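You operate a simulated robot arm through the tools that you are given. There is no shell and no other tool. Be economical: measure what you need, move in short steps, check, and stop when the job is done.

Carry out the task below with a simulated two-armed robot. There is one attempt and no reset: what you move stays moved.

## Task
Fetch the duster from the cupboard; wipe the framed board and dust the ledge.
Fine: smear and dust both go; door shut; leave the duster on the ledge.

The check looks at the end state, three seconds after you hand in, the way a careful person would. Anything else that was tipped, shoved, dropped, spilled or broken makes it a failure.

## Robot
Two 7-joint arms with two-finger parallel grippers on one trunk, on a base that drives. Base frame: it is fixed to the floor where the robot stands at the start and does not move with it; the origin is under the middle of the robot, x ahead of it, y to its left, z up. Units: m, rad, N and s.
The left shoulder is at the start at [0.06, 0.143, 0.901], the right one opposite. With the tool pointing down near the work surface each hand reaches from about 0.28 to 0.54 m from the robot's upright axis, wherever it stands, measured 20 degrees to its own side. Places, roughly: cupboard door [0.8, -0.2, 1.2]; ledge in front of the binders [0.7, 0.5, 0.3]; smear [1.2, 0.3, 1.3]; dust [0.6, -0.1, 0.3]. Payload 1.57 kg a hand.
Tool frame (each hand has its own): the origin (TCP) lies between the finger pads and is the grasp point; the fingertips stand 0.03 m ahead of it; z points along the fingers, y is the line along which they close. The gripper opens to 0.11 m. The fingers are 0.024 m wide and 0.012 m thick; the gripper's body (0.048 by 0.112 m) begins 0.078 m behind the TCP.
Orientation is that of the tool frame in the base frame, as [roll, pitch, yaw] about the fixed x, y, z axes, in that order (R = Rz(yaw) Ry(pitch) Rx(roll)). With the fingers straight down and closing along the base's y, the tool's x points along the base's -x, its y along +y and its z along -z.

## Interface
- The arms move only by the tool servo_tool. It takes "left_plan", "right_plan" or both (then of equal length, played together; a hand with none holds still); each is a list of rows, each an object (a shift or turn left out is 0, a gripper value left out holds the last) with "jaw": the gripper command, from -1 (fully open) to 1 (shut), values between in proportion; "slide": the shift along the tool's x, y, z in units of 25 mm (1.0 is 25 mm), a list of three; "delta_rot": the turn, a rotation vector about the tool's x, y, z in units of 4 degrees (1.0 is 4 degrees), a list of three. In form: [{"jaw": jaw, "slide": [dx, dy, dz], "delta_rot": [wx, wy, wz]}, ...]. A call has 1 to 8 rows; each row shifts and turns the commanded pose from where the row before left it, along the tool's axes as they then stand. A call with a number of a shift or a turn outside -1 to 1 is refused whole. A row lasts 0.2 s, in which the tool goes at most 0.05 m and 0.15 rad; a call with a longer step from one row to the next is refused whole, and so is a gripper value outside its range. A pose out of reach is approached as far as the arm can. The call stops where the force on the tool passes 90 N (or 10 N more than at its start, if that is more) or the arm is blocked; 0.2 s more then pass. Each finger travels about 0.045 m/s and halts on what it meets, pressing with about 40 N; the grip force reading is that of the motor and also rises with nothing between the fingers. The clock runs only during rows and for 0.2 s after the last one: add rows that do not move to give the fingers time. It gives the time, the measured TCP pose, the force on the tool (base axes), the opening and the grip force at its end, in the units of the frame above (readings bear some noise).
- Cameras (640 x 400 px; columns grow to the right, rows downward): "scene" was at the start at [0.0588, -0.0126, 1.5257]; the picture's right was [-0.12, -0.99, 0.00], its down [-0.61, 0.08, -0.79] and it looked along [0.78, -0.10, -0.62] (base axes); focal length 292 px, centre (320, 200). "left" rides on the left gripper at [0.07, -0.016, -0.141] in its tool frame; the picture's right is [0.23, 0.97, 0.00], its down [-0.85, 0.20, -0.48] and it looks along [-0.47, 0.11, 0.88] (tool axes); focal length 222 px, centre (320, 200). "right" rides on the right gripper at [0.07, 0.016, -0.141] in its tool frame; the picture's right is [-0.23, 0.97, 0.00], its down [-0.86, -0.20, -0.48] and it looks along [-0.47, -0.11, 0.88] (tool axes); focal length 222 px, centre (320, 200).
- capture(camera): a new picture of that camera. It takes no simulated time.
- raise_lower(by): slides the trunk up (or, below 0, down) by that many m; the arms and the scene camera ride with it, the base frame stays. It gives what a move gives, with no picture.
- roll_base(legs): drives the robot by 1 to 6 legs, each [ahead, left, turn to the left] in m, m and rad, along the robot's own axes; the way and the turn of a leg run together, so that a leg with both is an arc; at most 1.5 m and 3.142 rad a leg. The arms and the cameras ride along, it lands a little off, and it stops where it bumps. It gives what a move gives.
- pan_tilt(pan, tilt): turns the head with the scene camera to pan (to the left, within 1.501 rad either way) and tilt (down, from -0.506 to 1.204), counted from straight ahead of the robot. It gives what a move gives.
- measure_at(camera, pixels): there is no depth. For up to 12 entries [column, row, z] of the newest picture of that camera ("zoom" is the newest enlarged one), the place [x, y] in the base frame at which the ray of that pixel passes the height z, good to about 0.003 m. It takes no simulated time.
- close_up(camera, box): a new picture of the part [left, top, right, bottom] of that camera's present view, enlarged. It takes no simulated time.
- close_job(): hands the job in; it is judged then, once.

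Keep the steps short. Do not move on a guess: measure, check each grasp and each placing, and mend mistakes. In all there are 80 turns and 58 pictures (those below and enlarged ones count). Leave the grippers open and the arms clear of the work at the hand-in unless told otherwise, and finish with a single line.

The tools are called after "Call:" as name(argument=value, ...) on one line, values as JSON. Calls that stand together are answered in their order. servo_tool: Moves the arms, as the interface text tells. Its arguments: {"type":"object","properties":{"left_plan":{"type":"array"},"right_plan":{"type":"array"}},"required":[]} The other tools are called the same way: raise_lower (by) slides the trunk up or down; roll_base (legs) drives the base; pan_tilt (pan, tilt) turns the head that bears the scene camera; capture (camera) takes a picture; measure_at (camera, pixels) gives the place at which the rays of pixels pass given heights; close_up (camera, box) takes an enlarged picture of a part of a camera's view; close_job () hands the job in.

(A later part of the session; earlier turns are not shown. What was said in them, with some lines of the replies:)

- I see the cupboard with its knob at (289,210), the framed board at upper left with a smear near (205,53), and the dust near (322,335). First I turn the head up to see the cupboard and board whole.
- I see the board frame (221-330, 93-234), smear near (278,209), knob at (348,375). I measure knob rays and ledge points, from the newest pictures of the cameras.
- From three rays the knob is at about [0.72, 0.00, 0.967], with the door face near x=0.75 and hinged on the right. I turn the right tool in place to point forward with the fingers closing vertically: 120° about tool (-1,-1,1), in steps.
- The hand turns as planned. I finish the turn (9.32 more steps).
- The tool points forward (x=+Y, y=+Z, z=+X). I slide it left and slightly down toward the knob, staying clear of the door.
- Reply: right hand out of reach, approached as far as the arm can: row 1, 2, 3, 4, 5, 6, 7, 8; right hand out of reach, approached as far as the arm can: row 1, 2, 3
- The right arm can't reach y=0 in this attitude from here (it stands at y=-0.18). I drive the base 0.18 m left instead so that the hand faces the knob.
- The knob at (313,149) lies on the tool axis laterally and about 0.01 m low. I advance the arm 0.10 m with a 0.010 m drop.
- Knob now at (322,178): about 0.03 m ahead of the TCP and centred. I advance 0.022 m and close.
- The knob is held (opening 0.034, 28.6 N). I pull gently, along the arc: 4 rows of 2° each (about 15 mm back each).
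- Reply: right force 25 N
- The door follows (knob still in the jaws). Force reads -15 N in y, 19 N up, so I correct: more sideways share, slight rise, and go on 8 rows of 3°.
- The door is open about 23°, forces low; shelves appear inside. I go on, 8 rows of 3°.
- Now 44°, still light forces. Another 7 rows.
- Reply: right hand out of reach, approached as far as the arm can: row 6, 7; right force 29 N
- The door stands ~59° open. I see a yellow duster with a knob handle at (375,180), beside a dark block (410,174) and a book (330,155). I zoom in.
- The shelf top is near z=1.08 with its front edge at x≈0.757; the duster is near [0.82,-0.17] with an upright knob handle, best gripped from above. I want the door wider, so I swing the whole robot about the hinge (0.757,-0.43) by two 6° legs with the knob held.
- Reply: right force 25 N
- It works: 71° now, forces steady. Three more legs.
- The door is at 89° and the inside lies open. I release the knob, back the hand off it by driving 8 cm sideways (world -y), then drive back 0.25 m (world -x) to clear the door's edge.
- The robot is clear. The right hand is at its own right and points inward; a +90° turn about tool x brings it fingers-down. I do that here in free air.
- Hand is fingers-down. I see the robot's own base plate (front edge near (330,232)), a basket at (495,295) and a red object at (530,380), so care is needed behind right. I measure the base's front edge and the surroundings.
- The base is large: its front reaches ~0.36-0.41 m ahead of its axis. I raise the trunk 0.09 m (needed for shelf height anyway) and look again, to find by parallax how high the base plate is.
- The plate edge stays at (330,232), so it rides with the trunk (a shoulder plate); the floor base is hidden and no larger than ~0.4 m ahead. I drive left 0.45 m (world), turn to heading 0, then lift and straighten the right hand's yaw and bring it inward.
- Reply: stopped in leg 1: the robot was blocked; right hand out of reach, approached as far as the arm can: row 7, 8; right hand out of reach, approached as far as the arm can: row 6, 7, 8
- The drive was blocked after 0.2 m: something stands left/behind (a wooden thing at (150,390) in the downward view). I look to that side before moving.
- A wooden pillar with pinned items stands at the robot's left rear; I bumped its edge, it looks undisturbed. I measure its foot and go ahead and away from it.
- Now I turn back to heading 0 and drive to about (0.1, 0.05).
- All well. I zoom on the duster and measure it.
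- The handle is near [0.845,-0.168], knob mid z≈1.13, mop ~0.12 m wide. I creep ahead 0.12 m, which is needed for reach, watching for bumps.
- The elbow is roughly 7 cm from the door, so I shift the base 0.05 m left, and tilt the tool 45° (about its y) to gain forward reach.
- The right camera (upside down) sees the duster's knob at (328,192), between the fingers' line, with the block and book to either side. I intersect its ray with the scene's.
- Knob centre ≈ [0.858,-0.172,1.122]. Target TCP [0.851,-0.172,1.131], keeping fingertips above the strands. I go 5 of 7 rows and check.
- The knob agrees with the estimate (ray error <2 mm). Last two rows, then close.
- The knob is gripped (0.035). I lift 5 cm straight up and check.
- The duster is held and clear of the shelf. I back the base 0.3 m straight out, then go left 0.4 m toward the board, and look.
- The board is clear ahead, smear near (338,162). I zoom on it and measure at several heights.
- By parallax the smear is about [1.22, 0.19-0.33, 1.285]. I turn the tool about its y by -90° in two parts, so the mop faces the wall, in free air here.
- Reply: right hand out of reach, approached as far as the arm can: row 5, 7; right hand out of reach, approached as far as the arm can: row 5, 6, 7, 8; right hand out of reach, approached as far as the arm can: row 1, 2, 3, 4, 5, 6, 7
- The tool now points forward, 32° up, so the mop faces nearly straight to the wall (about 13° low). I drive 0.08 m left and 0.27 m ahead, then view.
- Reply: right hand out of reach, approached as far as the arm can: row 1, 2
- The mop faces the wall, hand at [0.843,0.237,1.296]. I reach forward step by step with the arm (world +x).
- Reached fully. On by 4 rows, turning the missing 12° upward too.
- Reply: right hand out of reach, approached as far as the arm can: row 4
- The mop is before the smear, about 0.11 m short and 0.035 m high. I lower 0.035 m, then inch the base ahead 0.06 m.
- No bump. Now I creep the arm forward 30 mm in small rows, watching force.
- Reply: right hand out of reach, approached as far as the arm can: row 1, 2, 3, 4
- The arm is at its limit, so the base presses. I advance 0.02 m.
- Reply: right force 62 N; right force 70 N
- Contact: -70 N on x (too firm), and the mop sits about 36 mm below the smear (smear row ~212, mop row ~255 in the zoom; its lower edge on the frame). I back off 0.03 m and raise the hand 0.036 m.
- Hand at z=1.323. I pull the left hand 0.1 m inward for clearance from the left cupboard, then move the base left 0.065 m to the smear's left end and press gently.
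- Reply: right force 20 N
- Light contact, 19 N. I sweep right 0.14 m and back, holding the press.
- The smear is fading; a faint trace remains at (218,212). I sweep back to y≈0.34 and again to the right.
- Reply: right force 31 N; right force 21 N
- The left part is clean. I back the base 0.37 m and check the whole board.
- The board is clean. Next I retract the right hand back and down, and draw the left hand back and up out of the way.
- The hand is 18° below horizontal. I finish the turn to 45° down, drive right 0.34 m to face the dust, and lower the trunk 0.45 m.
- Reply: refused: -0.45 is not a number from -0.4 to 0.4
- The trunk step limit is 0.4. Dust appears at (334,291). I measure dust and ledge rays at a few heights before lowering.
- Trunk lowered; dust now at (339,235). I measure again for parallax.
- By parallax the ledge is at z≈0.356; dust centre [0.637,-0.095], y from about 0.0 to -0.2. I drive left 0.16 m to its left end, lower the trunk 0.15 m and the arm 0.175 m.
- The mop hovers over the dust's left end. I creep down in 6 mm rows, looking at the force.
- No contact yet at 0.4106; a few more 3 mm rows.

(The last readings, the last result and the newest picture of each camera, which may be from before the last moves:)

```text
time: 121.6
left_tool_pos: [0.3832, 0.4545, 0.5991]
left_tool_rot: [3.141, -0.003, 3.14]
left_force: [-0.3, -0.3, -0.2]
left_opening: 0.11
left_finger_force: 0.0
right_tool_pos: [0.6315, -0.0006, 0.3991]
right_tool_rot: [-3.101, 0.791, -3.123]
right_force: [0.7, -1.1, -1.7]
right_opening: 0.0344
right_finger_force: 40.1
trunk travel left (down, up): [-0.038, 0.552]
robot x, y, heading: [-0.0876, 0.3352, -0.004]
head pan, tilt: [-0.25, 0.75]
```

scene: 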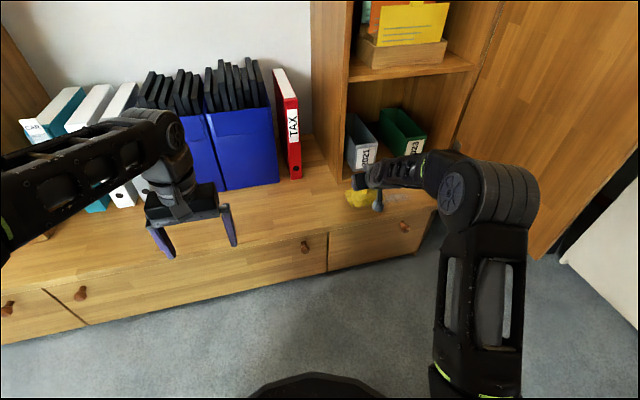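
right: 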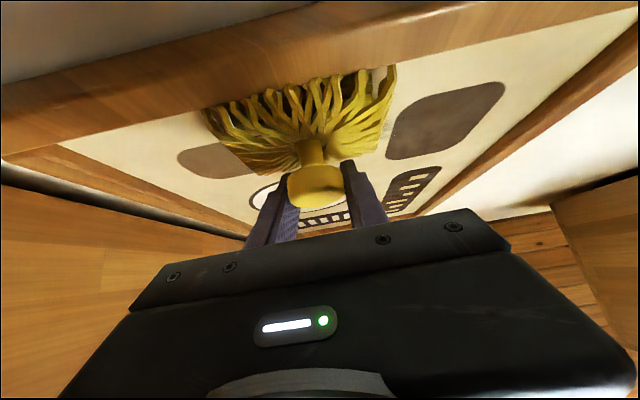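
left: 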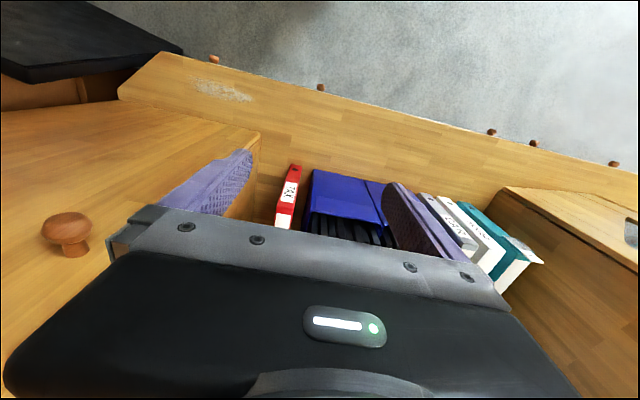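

Call:
servo_tool(right_plan=[{"slide": [0.09, 0, 0.09]}, {"slide": [0.09, 0, 0.09]}, {}])

Call:
servo_tool(right_plan=[{"slide": [0.09, 0, 0.09]}, {"slide": [0.09, 0, 0.09]}, {}])

Call:
capture(camera="right")

```text
time: 122.4
left_tool_pos: [0.3831, 0.4536, 0.5981]
left_tool_rot: [3.139, -0.002, 3.141]
left_force: [-0.1, -1.2, 0.1]
left_opening: 0.1101
left_finger_force: 0.1
right_tool_pos: [0.6314, -0.0023, 0.3931]
right_tool_rot: [-3.098, 0.793, -3.126]
right_force: [-0.2, 0.0, -1.0]
right_opening: 0.0346
right_finger_force: 40.0
trunk travel left (down, up): [-0.038, 0.552]
robot x, y, heading: [-0.087, 0.3367, -0.004]
head pan, tilt: [-0.25, 0.75]
```

```text
time: 123.2
left_tool_pos: [0.3823, 0.455, 0.5984]
left_tool_rot: [3.141, 0.0, 3.141]
left_force: [-0.1, -0.5, 0.0]
left_opening: 0.1101
left_finger_force: 0.0
right_tool_pos: [0.6324, -0.0014, 0.3895]
right_tool_rot: [-3.1, 0.795, -3.126]
right_force: [-0.9, 0.8, 7.7]
right_opening: 0.0344
right_finger_force: 39.8
trunk travel left (down, up): [-0.038, 0.552]
robot x, y, heading: [-0.0902, 0.3345, -0.004]
head pan, tilt: [-0.25, 0.75]
```

```text
12 pictures are left
```

right: 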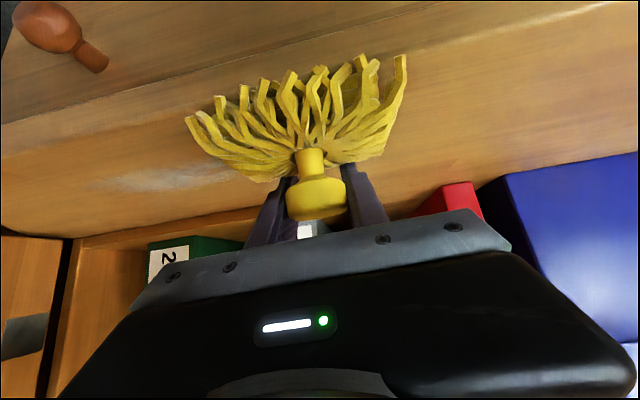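

Contact, 7.7 N (ledge z≈0.338). Dust shows at (110-240,170-195) in this picture; I measure it here and press 3 mm more.

Call:
measure_at(camera="right", pixels=[[105, 182, 0.338], [175, 180, 0.338], [238, 176, 0.338], [175, 194, 0.338], [175, 168, 0.338]])

Call:
servo_tool(right_plan=[{"slide": [0.09, 0, 0.09]}, {"slide": [-0.28, 0, 0.28]}, {}])

```text
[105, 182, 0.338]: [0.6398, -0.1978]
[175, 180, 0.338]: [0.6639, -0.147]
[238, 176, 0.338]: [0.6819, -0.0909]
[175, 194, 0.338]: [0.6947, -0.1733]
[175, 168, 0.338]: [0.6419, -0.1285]
```

```text
time: 124.0
left_tool_pos: [0.382, 0.4533, 0.5984]
left_tool_rot: [3.141, -0.001, 3.138]
left_force: [-0.3, -0.8, -0.2]
left_opening: 0.1099
left_finger_force: 0.0
right_tool_pos: [0.6421, -0.002, 0.3866]
right_tool_rot: [-3.098, 0.796, -3.124]
right_force: [-6.3, -2.5, 18.7]
right_opening: 0.0346
right_finger_force: 40.5
trunk travel left (down, up): [-0.038, 0.552]
robot x, y, heading: [-0.0905, 0.3385, -0.006]
head pan, tilt: [-0.25, 0.75]
```

Pressing at 18.7 N, mop centre x≈0.65. I sweep right 0.21 m and back, twice.

Call:
roll_base(legs=[[0, -0.07, 0], [0, -0.07, 0], [0, -0.075, 0], [0, 0.075, 0], [0, 0.07, 0], [0, 0.07, 0]])

Call:
capture(camera="scene")

```text
time: 128.1
left_tool_pos: [0.3809, 0.454, 0.5995]
left_tool_rot: [-3.139, 0.003, 3.14]
left_force: [-0.8, 0.5, -0.6]
left_opening: 0.11
left_finger_force: 0.1
right_tool_pos: [0.6417, 0.001, 0.3855]
right_tool_rot: [-3.1, 0.795, -3.12]
right_force: [-2.4, 2.4, 21.1]
right_opening: 0.0346
right_finger_force: 39.5
trunk travel left (down, up): [-0.038, 0.552]
robot x, y, heading: [-0.086, 0.3324, -0.004]
head pan, tilt: [-0.25, 0.75]
```

```text
11 pictures are left
```

scene: 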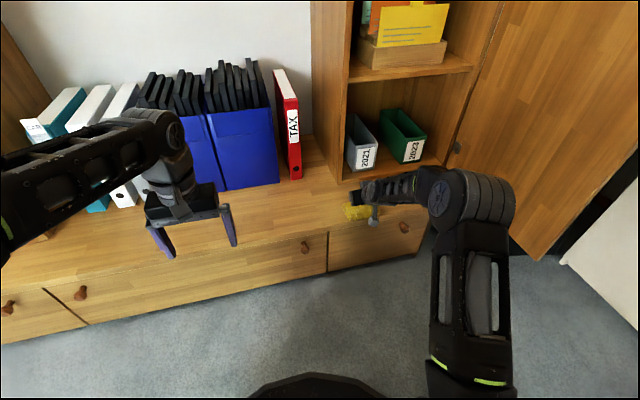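

Looks clean where visible, but the arm hides part. I do a further pass offset +15 mm and -20 mm in x.

Call:
roll_base(legs=[[0.015, -0.07, 0], [0, -0.145, 0], [-0.035, 0, 0], [0, 0.1, 0], [0, 0.12, 0], [0.02, 0, 0]])

Call:
servo_tool(right_plan=[{"slide": [-0.713, 0, -0.7]}, {"slide": [-0.713, 0, -0.7]}, {}])

Call:
roll_base(legs=[[0, 0.14, 0]])

Call:
capture(camera="scene")

```text
time: 132.5
left_tool_pos: [0.3815, 0.4611, 0.5985]
left_tool_rot: [-3.14, 0.001, -3.14]
left_force: [0.1, -0.2, -0.2]
left_opening: 0.1101
left_finger_force: 0.0
right_tool_pos: [0.643, 0.0102, 0.3866]
right_tool_rot: [-3.102, 0.796, -3.119]
right_force: [7.8, 3.4, 12.8]
right_opening: 0.0347
right_finger_force: 40.2
trunk travel left (down, up): [-0.038, 0.552]
robot x, y, heading: [-0.0874, 0.3428, 0.003]
head pan, tilt: [-0.25, 0.75]
```

```text
time: 133.3
left_tool_pos: [0.3819, 0.4597, 0.5979]
left_tool_rot: [-3.141, -0.001, -3.141]
left_force: [0.2, -0.5, -1.5]
left_opening: 0.1102
left_finger_force: 0.0
right_tool_pos: [0.6445, 0.0113, 0.4342]
right_tool_rot: [-3.104, 0.794, -3.12]
right_force: [-0.2, -0.1, -0.6]
right_opening: 0.0347
right_finger_force: 39.6
trunk travel left (down, up): [-0.038, 0.552]
robot x, y, heading: [-0.0874, 0.3351, -0.001]
head pan, tilt: [-0.25, 0.75]
```

```text
time: 134.6
left_tool_pos: [0.3822, 0.6004, 0.6002]
left_tool_rot: [3.141, -0.001, -3.141]
left_force: [0.5, -0.9, -0.6]
left_opening: 0.11
left_finger_force: 0.0
right_tool_pos: [0.6437, 0.1509, 0.4333]
right_tool_rot: [-3.103, 0.795, -3.118]
right_force: [0.3, -0.3, -1.0]
right_opening: 0.0347
right_finger_force: 39.9
trunk travel left (down, up): [-0.038, 0.552]
robot x, y, heading: [-0.0878, 0.4825, 0.0]
head pan, tilt: [-0.25, 0.75]
```

```text
10 pictures are left
```

scene: 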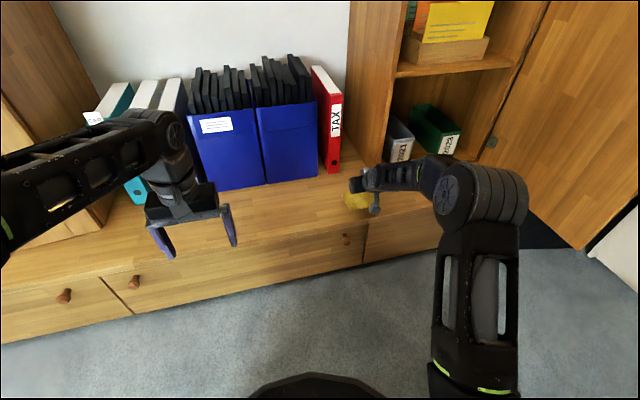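

The forearm hides the dust place. I drive left another 0.28 m to the placing spot in front of the binders and look back with a close-up.

Call:
roll_base(legs=[[0.01, 0.28, 0]])

Call:
pan_tilt(pan=-0.5, tilt=0.65)

Call:
capture(camera="scene")

```text
time: 136.6
left_tool_pos: [0.3922, 0.8788, 0.5983]
left_tool_rot: [-3.141, -0.002, 3.141]
left_force: [-0.4, -0.1, -0.4]
left_opening: 0.11
left_finger_force: 0.0
right_tool_pos: [0.6537, 0.4298, 0.4355]
right_tool_rot: [-3.104, 0.795, -3.12]
right_force: [-0.5, -0.6, -0.6]
right_opening: 0.0346
right_finger_force: 39.5
trunk travel left (down, up): [-0.038, 0.552]
robot x, y, heading: [-0.0751, 0.7629, -0.003]
head pan, tilt: [-0.25, 0.75]
```

```text
time: 137.3
left_tool_pos: [0.3927, 0.8786, 0.5979]
left_tool_rot: [-3.141, -0.001, 3.14]
left_force: [1.0, -0.6, -0.6]
left_opening: 0.1098
left_finger_force: 0.1
right_tool_pos: [0.6554, 0.4296, 0.4342]
right_tool_rot: [-3.103, 0.796, -3.121]
right_force: [0.1, 0.0, -0.8]
right_opening: 0.0344
right_finger_force: 40.4
trunk travel left (down, up): [-0.038, 0.552]
robot x, y, heading: [-0.0753, 0.7616, -0.006]
head pan, tilt: [-0.499, 0.649]
```

```text
9 pictures are left
```

scene: 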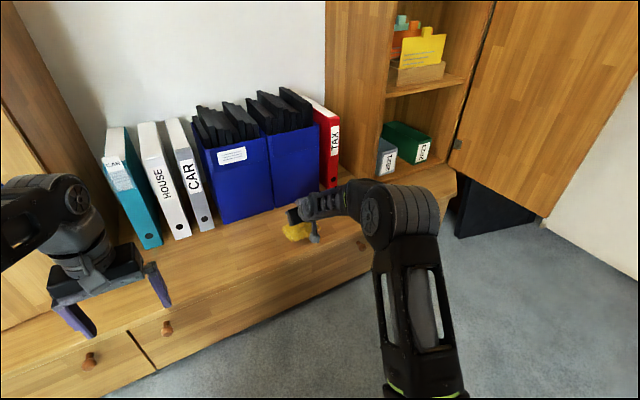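

The visible part of the dust place looks clean; I shall check fully later. I set the duster down here: lower 0.043 m.

Call:
servo_tool(right_plan=[{"slide": [0.207, 0, 0.203]}, {"slide": [0.207, 0, 0.203]}, {"slide": [0.207, 0, 0.203]}, {"slide": [0.207, 0, 0.203]}, {"slide": [0.207, 0, 0.203]}, {"slide": [0.207, 0, 0.203]}, {}])

```text
time: 138.9
left_tool_pos: [0.3928, 0.8787, 0.5981]
left_tool_rot: [-3.14, -0.001, 3.141]
left_force: [-0.6, -0.6, -0.8]
left_opening: 0.1101
left_finger_force: 0.2
right_tool_pos: [0.655, 0.4285, 0.3909]
right_tool_rot: [-3.104, 0.793, -3.12]
right_force: [0.1, 0.2, -0.2]
right_opening: 0.0347
right_finger_force: 40.6
trunk travel left (down, up): [-0.038, 0.552]
robot x, y, heading: [-0.0782, 0.7603, 0.002]
head pan, tilt: [-0.499, 0.649]
```

At 0.391, just above contact; 2 mm more, then open and withdraw along the tool axis.

Call:
servo_tool(right_plan=[{"slide": [0.06, 0, 0.06]}, {}, {"jaw": -0.3}, {}, {}, {}, {}, {}])

Call:
servo_tool(right_plan=[{"slide": [0, 0, -0.5]}, {"slide": [0, 0, -1]}, {"slide": [0, 0, -1]}, {"slide": [0, 0, -1], "jaw": -1}, {"slide": [0, 0, -1]}, {}])

Call:
capture(camera="scene")

```text
time: 140.7
left_tool_pos: [0.3915, 0.8788, 0.5977]
left_tool_rot: [3.141, -0.002, 3.139]
left_force: [-0.3, 0.1, 0.7]
left_opening: 0.1099
left_finger_force: 0.0
right_tool_pos: [0.6544, 0.4282, 0.3889]
right_tool_rot: [-3.103, 0.794, -3.12]
right_force: [1.1, -0.2, -0.3]
right_opening: 0.0714
right_finger_force: 0.0
trunk travel left (down, up): [-0.038, 0.552]
robot x, y, heading: [-0.0743, 0.7596, 0.005]
head pan, tilt: [-0.499, 0.649]
```

```text
time: 142.1
left_tool_pos: [0.3929, 0.8787, 0.5991]
left_tool_rot: [-3.141, -0.001, 3.14]
left_force: [0.0, 0.4, -0.7]
left_opening: 0.11
left_finger_force: 0.2
right_tool_pos: [0.5735, 0.4315, 0.4681]
right_tool_rot: [-3.103, 0.799, -3.123]
right_force: [0.1, 0.1, 0.5]
right_opening: 0.1101
right_finger_force: 0.0
trunk travel left (down, up): [-0.038, 0.552]
robot x, y, heading: [-0.0744, 0.759, -0.003]
head pan, tilt: [-0.499, 0.649]
```

```text
8 pictures are left
```

scene: 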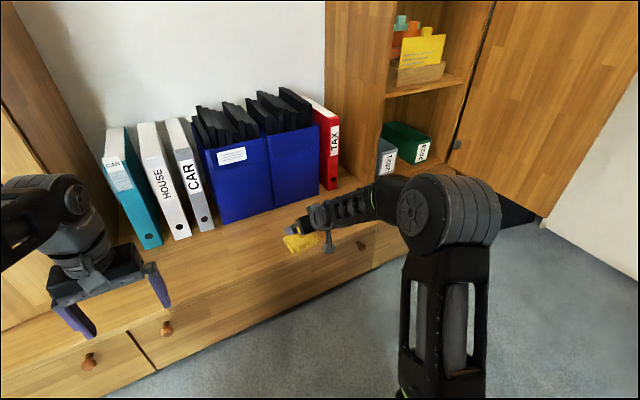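

The duster stands on the ledge. I raise the trunk 0.55 m and draw the right hand well back before going round the door.

Call:
raise_lower(by=0.4)

Call:
raise_lower(by=0.15)

Call:
servo_tool(right_plan=[{"slide": [0.7, 0, -0.716]}, {"slide": [0.7, 0, -0.716]}, {"slide": [0.7, 0, -0.716]}, {"slide": [0.7, 0, -0.716]}, {"slide": [0.7, 0, -0.716]}, {"slide": [0.7, 0, -0.716]}, {"slide": [0.7, 0, -0.716]}, {"slide": [0.7, 0, -0.716]}])

Call:
servo_tool(right_plan=[{"slide": [0.4, 0, -0.8]}, {"slide": [0.4, 0, -0.8]}, {"slide": [0.4, 0, -0.8]}, {}])

Call:
capture(camera="scene")

```text
time: 146.0
left_tool_pos: [0.393, 0.8792, 0.9985]
left_tool_rot: [3.141, -0.001, 3.139]
left_force: [0.0, 0.5, -0.2]
left_opening: 0.1101
left_finger_force: 0.0
right_tool_pos: [0.5744, 0.4309, 0.8663]
right_tool_rot: [-3.104, 0.794, -3.12]
right_force: [-0.5, -0.5, -0.4]
right_opening: 0.1102
right_finger_force: 0.1
trunk travel left (down, up): [-0.438, 0.152]
robot x, y, heading: [-0.0766, 0.7578, -0.002]
head pan, tilt: [-0.499, 0.649]
```

```text
time: 147.7
left_tool_pos: [0.3936, 0.879, 1.1485]
left_tool_rot: [-3.141, -0.003, -3.142]
left_force: [0.2, -0.1, -0.3]
left_opening: 0.1101
left_finger_force: 0.1
right_tool_pos: [0.5734, 0.4319, 1.0169]
right_tool_rot: [-3.103, 0.793, -3.121]
right_force: [-1.1, -0.4, 0.4]
right_opening: 0.1099
right_finger_force: 0.0
trunk travel left (down, up): [-0.588, 0.002]
robot x, y, heading: [-0.0749, 0.758, -0.002]
head pan, tilt: [-0.499, 0.649]
```

```text
time: 149.5
left_tool_pos: [0.3921, 0.8794, 1.1482]
left_tool_rot: [-3.141, 0.0, 3.141]
left_force: [-0.7, 0.4, -0.3]
left_opening: 0.11
left_finger_force: 0.0
right_tool_pos: [0.3733, 0.4314, 1.0172]
right_tool_rot: [-3.101, 0.797, -3.121]
right_force: [0.1, -0.1, -0.1]
right_opening: 0.1101
right_finger_force: 0.1
trunk travel left (down, up): [-0.588, 0.002]
robot x, y, heading: [-0.0765, 0.7587, 0.001]
head pan, tilt: [-0.499, 0.649]
```

```text
time: 150.5
left_tool_pos: [0.3931, 0.8803, 1.1475]
left_tool_rot: [3.141, 0.0, 3.142]
left_force: [1.0, -0.4, -0.2]
left_opening: 0.1102
left_finger_force: 0.1
right_tool_pos: [0.3455, 0.4067, 1.0509]
right_tool_rot: [-3.104, 0.793, -3.12]
right_force: [-0.3, 0.1, 0.2]
right_opening: 0.11
right_finger_force: 0.1
right hand out of reach, approached as far as the arm can: row 1, 2, 3
trunk travel left (down, up): [-0.588, 0.002]
robot x, y, heading: [-0.0795, 0.7584, 0.006]
head pan, tilt: [-0.499, 0.649]
```

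```text
7 pictures are left
```

scene: 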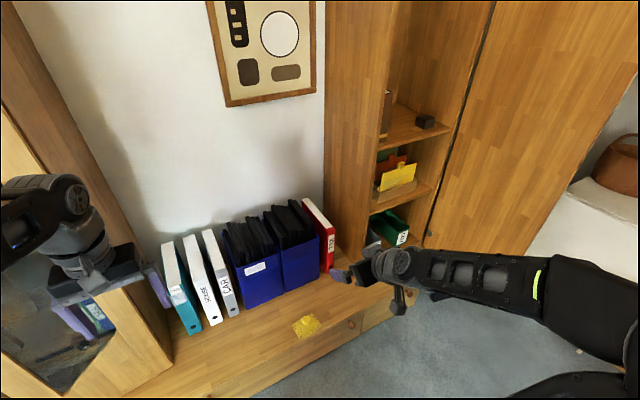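

The duster is on the ledge at (305,327), and the dust spot looks clean. I drive back 0.12 m, then right to y≈-0.2, so the right hand ends beyond the door's edge on its outer side.

Call:
roll_base(legs=[[-0.12, 0, 0], [0, -0.5, 0], [0, -0.47, 0]])

Call:
pan_tilt(pan=-0.5, tilt=0.6)

Call:
capture(camera="scene")

```text
time: 156.7
left_tool_pos: [0.2684, -0.0947, 1.1479]
left_tool_rot: [3.141, -0.001, 3.135]
left_force: [0.5, -0.2, 0.9]
left_opening: 0.11
left_finger_force: 0.1
right_tool_pos: [0.2185, -0.5662, 1.0501]
right_tool_rot: [-3.106, 0.793, -3.129]
right_force: [-0.5, -1.3, 0.7]
right_opening: 0.1102
right_finger_force: 0.0
trunk travel left (down, up): [-0.588, 0.002]
robot x, y, heading: [-0.1974, -0.2106, -0.009]
head pan, tilt: [-0.499, 0.649]
```

```text
time: 157.3
left_tool_pos: [0.2688, -0.0943, 1.1484]
left_tool_rot: [-3.14, -0.001, 3.134]
left_force: [0.2, -0.6, -0.6]
left_opening: 0.1099
left_finger_force: 0.1
right_tool_pos: [0.2187, -0.565, 1.0503]
right_tool_rot: [-3.104, 0.791, -3.125]
right_force: [-0.1, 0.2, -0.6]
right_opening: 0.1101
right_finger_force: 0.1
trunk travel left (down, up): [-0.588, 0.002]
robot x, y, heading: [-0.2007, -0.2101, -0.008]
head pan, tilt: [-0.499, 0.6]
```

```text
6 pictures are left
```

scene: 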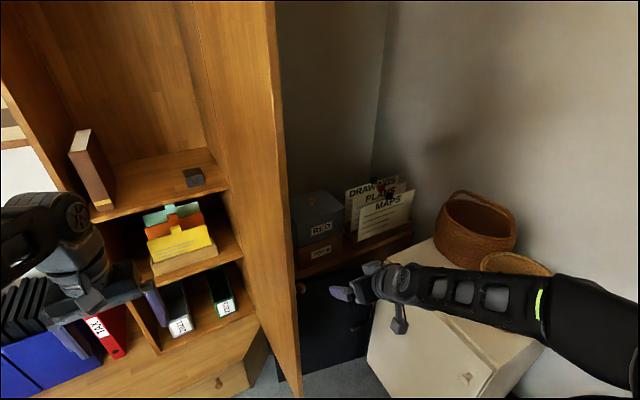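

The hand is on the outer side of the door. I extend it 0.125 m forward and 0.04 m up (to pass over the knob), watching pose.

Call:
servo_tool(right_plan=[{"slide": [-0.7, 0, 0.716]}, {"slide": [-0.7, 0, 0.716]}, {"slide": [-0.7, 0, 0.716]}, {"slide": [-0.7, 0, 0.716]}, {"slide": [-0.7, 0, 0.716]}, {"slide": [-0.57, 0, -0.56]}, {"slide": [-0.57, 0, -0.56]}, {}])

Call:
roll_base(legs=[[0, 0.06, 0], [0, 0.06, 0]])

```text
time: 159.2
left_tool_pos: [0.2675, -0.0929, 1.1481]
left_tool_rot: [3.142, -0.001, 3.135]
left_force: [0.4, 0.7, -0.1]
left_opening: 0.11
left_finger_force: 0.1
right_tool_pos: [0.3444, -0.5661, 1.0902]
right_tool_rot: [-3.105, 0.792, -3.128]
right_force: [-0.4, 0.3, 0.0]
right_opening: 0.1102
right_finger_force: 0.2
trunk travel left (down, up): [-0.588, 0.002]
robot x, y, heading: [-0.2013, -0.2061, -0.009]
head pan, tilt: [-0.499, 0.6]
```

```text
time: 160.7
left_tool_pos: [0.2698, 0.0274, 1.1475]
left_tool_rot: [-3.14, -0.002, 3.138]
left_force: [0.2, 0.6, -0.2]
left_opening: 0.1101
left_finger_force: 0.1
right_tool_pos: [0.3459, -0.4428, 1.0903]
right_tool_rot: [-3.104, 0.79, -3.124]
right_force: [0.3, 0.7, 0.3]
right_opening: 0.1101
right_finger_force: 0.1
trunk travel left (down, up): [-0.588, 0.002]
robot x, y, heading: [-0.2035, -0.0894, -0.01]
head pan, tilt: [-0.499, 0.6]
```

The door gives way lightly. I go on diagonally, ahead 0.10 m and left 0.17 m, pushing it shut.

Call:
roll_base(legs=[[0.05, 0.085, 0], [0.055, 0.085, 0]])

Call:
capture(camera="scene")

```text
time: 162.6
left_tool_pos: [0.3769, 0.1955, 1.1479]
left_tool_rot: [-3.14, -0.002, 3.135]
left_force: [0.2, 0.3, -1.1]
left_opening: 0.1101
left_finger_force: 0.0
right_tool_pos: [0.4512, -0.2755, 1.0902]
right_tool_rot: [-3.104, 0.792, -3.124]
right_force: [0.6, 0.3, -0.4]
right_opening: 0.11
right_finger_force: 0.0
trunk travel left (down, up): [-0.588, 0.002]
robot x, y, heading: [-0.0962, 0.0808, -0.005]
head pan, tilt: [-0.499, 0.6]
```

```text
5 pictures are left
```

scene: 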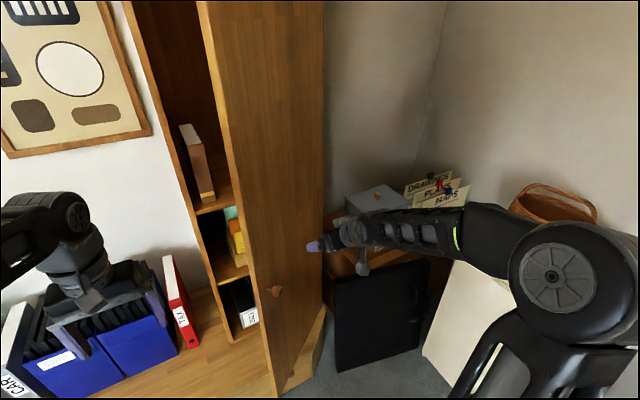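

The door is now about half shut. I continue ahead 0.2 m and left 0.2 m in two legs.

Call:
roll_base(legs=[[0.09, 0.1, 0], [0.1, 0.1, 0]])

Call:
capture(camera="scene")

```text
time: 164.8
left_tool_pos: [0.5673, 0.3928, 1.1464]
left_tool_rot: [-3.139, -0.002, 3.135]
left_force: [0.4, 0.4, -0.1]
left_opening: 0.11
left_finger_force: 0.1
right_tool_pos: [0.6423, -0.0787, 1.0899]
right_tool_rot: [-3.103, 0.792, -3.127]
right_force: [0.1, 0.4, -0.2]
right_opening: 0.1102
right_finger_force: 0.1
trunk travel left (down, up): [-0.588, 0.002]
robot x, y, heading: [0.0932, 0.2761, -0.006]
head pan, tilt: [-0.499, 0.6]
```

```text
4 pictures are left
```

scene: 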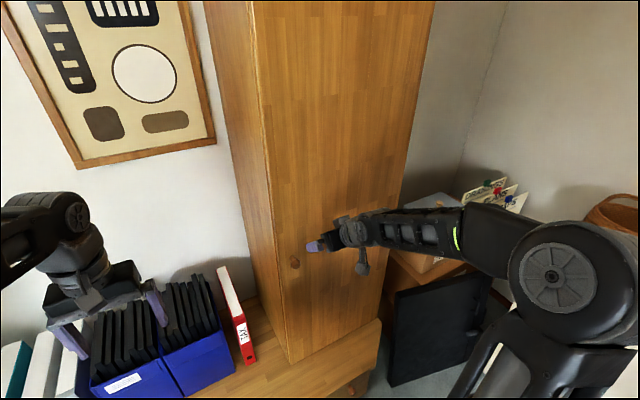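

The door looks nearly or fully shut. I press ahead in 3 cm legs until there is contact force.

Call:
roll_base(legs=[[0.05, 0, 0]])

Call:
roll_base(legs=[[0.015, 0, 0]])

```text
time: 165.7
left_tool_pos: [0.6184, 0.3915, 1.1473]
left_tool_rot: [-3.141, -0.003, 3.135]
left_force: [-0.2, 0.7, -0.1]
left_opening: 0.1098
left_finger_force: 0.0
right_tool_pos: [0.6938, -0.0814, 1.0891]
right_tool_rot: [-3.105, 0.791, -3.127]
right_force: [0.7, 0.1, 0.1]
right_opening: 0.1101
right_finger_force: 0.0
trunk travel left (down, up): [-0.588, 0.002]
robot x, y, heading: [0.1474, 0.2768, -0.01]
head pan, tilt: [-0.499, 0.6]
```

```text
time: 166.5
left_tool_pos: [0.6322, 0.3906, 1.1477]
left_tool_rot: [-3.141, -0.002, 3.135]
left_force: [-0.2, 0.6, 0.0]
left_opening: 0.1102
left_finger_force: 0.1
right_tool_pos: [0.7066, -0.0813, 1.0898]
right_tool_rot: [-3.103, 0.792, -3.127]
right_force: [0.4, -0.3, -0.9]
right_opening: 0.1099
right_finger_force: 0.1
trunk travel left (down, up): [-0.588, 0.002]
robot x, y, heading: [0.1631, 0.2721, -0.006]
head pan, tilt: [-0.499, 0.6]
```

Call:
roll_base(legs=[[0.015, 0, 0]])

Call:
roll_base(legs=[[0.012, 0, 0]])

Call:
close_up(camera="scene", box=[190, 150, 430, 300])

```text
time: 167.3
left_tool_pos: [0.6412, 0.391, 1.1498]
left_tool_rot: [-3.141, 0.005, 3.133]
left_force: [0.3, -0.2, 0.2]
left_opening: 0.1101
left_finger_force: 0.0
right_tool_pos: [0.7139, -0.0818, 1.0879]
right_tool_rot: [-3.103, 0.785, -3.126]
right_force: [-41.9, 0.0, 0.2]
right_opening: 0.1101
right_finger_force: 0.0
trunk travel left (down, up): [-0.588, 0.002]
robot x, y, heading: [0.1744, 0.2753, -0.012]
head pan, tilt: [-0.499, 0.6]
```

```text
time: 168.0
left_tool_pos: [0.6462, 0.3892, 1.1522]
left_tool_rot: [-3.14, 0.009, 3.133]
left_force: [0.2, 0.3, 0.5]
left_opening: 0.1101
left_finger_force: 0.0
right_tool_pos: [0.7148, -0.0818, 1.0867]
right_tool_rot: [-3.105, 0.773, -3.125]
right_force: [-84.3, -0.7, 19.2]
right_opening: 0.1087
right_finger_force: 0.0
trunk travel left (down, up): [-0.588, 0.002]
robot x, y, heading: [0.1867, 0.2763, -0.009]
head pan, tilt: [-0.499, 0.6]
```

```text
2.67 times, centred on (310, 225) of scene
```

zoom: 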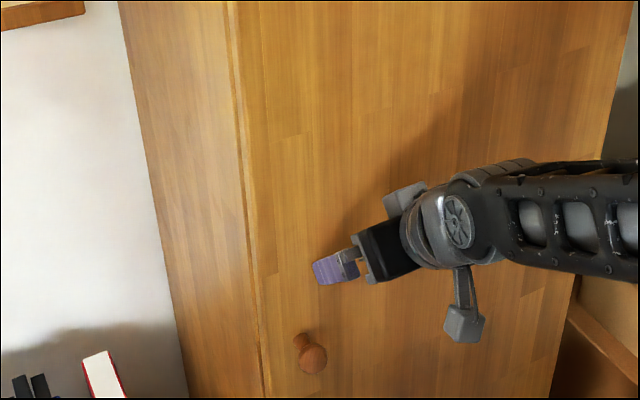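

The door presses firmly on its stop: shut. I back off 0.35 m and check the ledge, duster and door in one view.

Call:
roll_base(legs=[[-0.33, 0, 0]])

Call:
pan_tilt(pan=-0.05, tilt=0.68)

Call:
capture(camera="scene")

```text
time: 170.2
left_tool_pos: [0.3263, 0.3937, 1.1484]
left_tool_rot: [3.141, -0.002, 3.134]
left_force: [-0.5, 0.0, -0.4]
left_opening: 0.1097
left_finger_force: 0.0
right_tool_pos: [0.3948, -0.075, 1.0812]
right_tool_rot: [-3.106, 0.762, -3.123]
right_force: [-0.5, -0.9, -0.2]
right_opening: 0.11
right_finger_force: 0.0
trunk travel left (down, up): [-0.588, 0.002]
robot x, y, heading: [-0.1415, 0.2785, -0.012]
head pan, tilt: [-0.499, 0.6]
```

```text
time: 171.1
left_tool_pos: [0.3262, 0.3941, 1.1481]
left_tool_rot: [3.141, -0.001, 3.134]
left_force: [-0.1, 0.2, -0.1]
left_opening: 0.1103
left_finger_force: 0.0
right_tool_pos: [0.3955, -0.076, 1.0816]
right_tool_rot: [-3.104, 0.761, -3.122]
right_force: [0.3, 0.6, 0.3]
right_opening: 0.11
right_finger_force: 0.1
trunk travel left (down, up): [-0.588, 0.002]
robot x, y, heading: [-0.1403, 0.2807, -0.007]
head pan, tilt: [-0.051, 0.681]
```

```text
2 pictures are left
```

scene: 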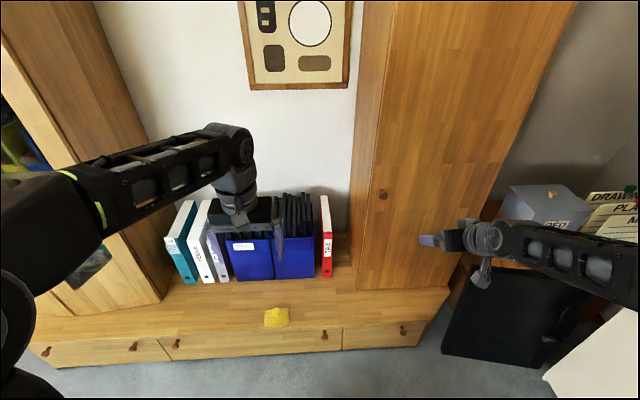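

Door shut, duster on the ledge at (277,317). One close-up of the ledge to be sure the dust is gone.

Call:
close_up(camera="scene", box=[250, 250, 460, 360])

```text
3.05 times, centred on (355, 305) of scene
```

zoom: 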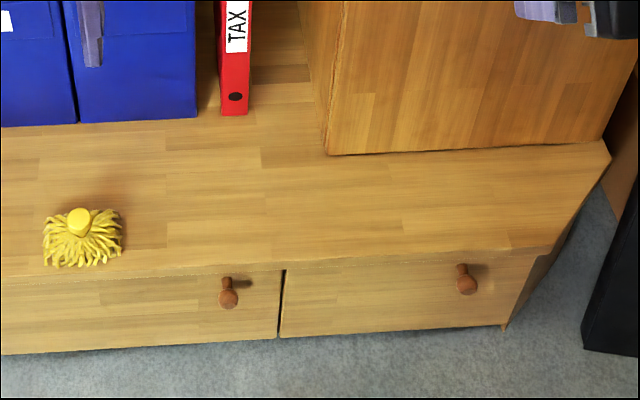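

The ledge is clean, the duster stands upright on it, the door is shut, and both grippers are open and clear. I hand in.

Call:
close_job()

```text
The job is handed in.
```

The board is wiped, the ledge is dusted, the cupboard door is shut, and the duster is standing on the ledge; the base bumped the wooden pillar once on the way, with no visible damage.
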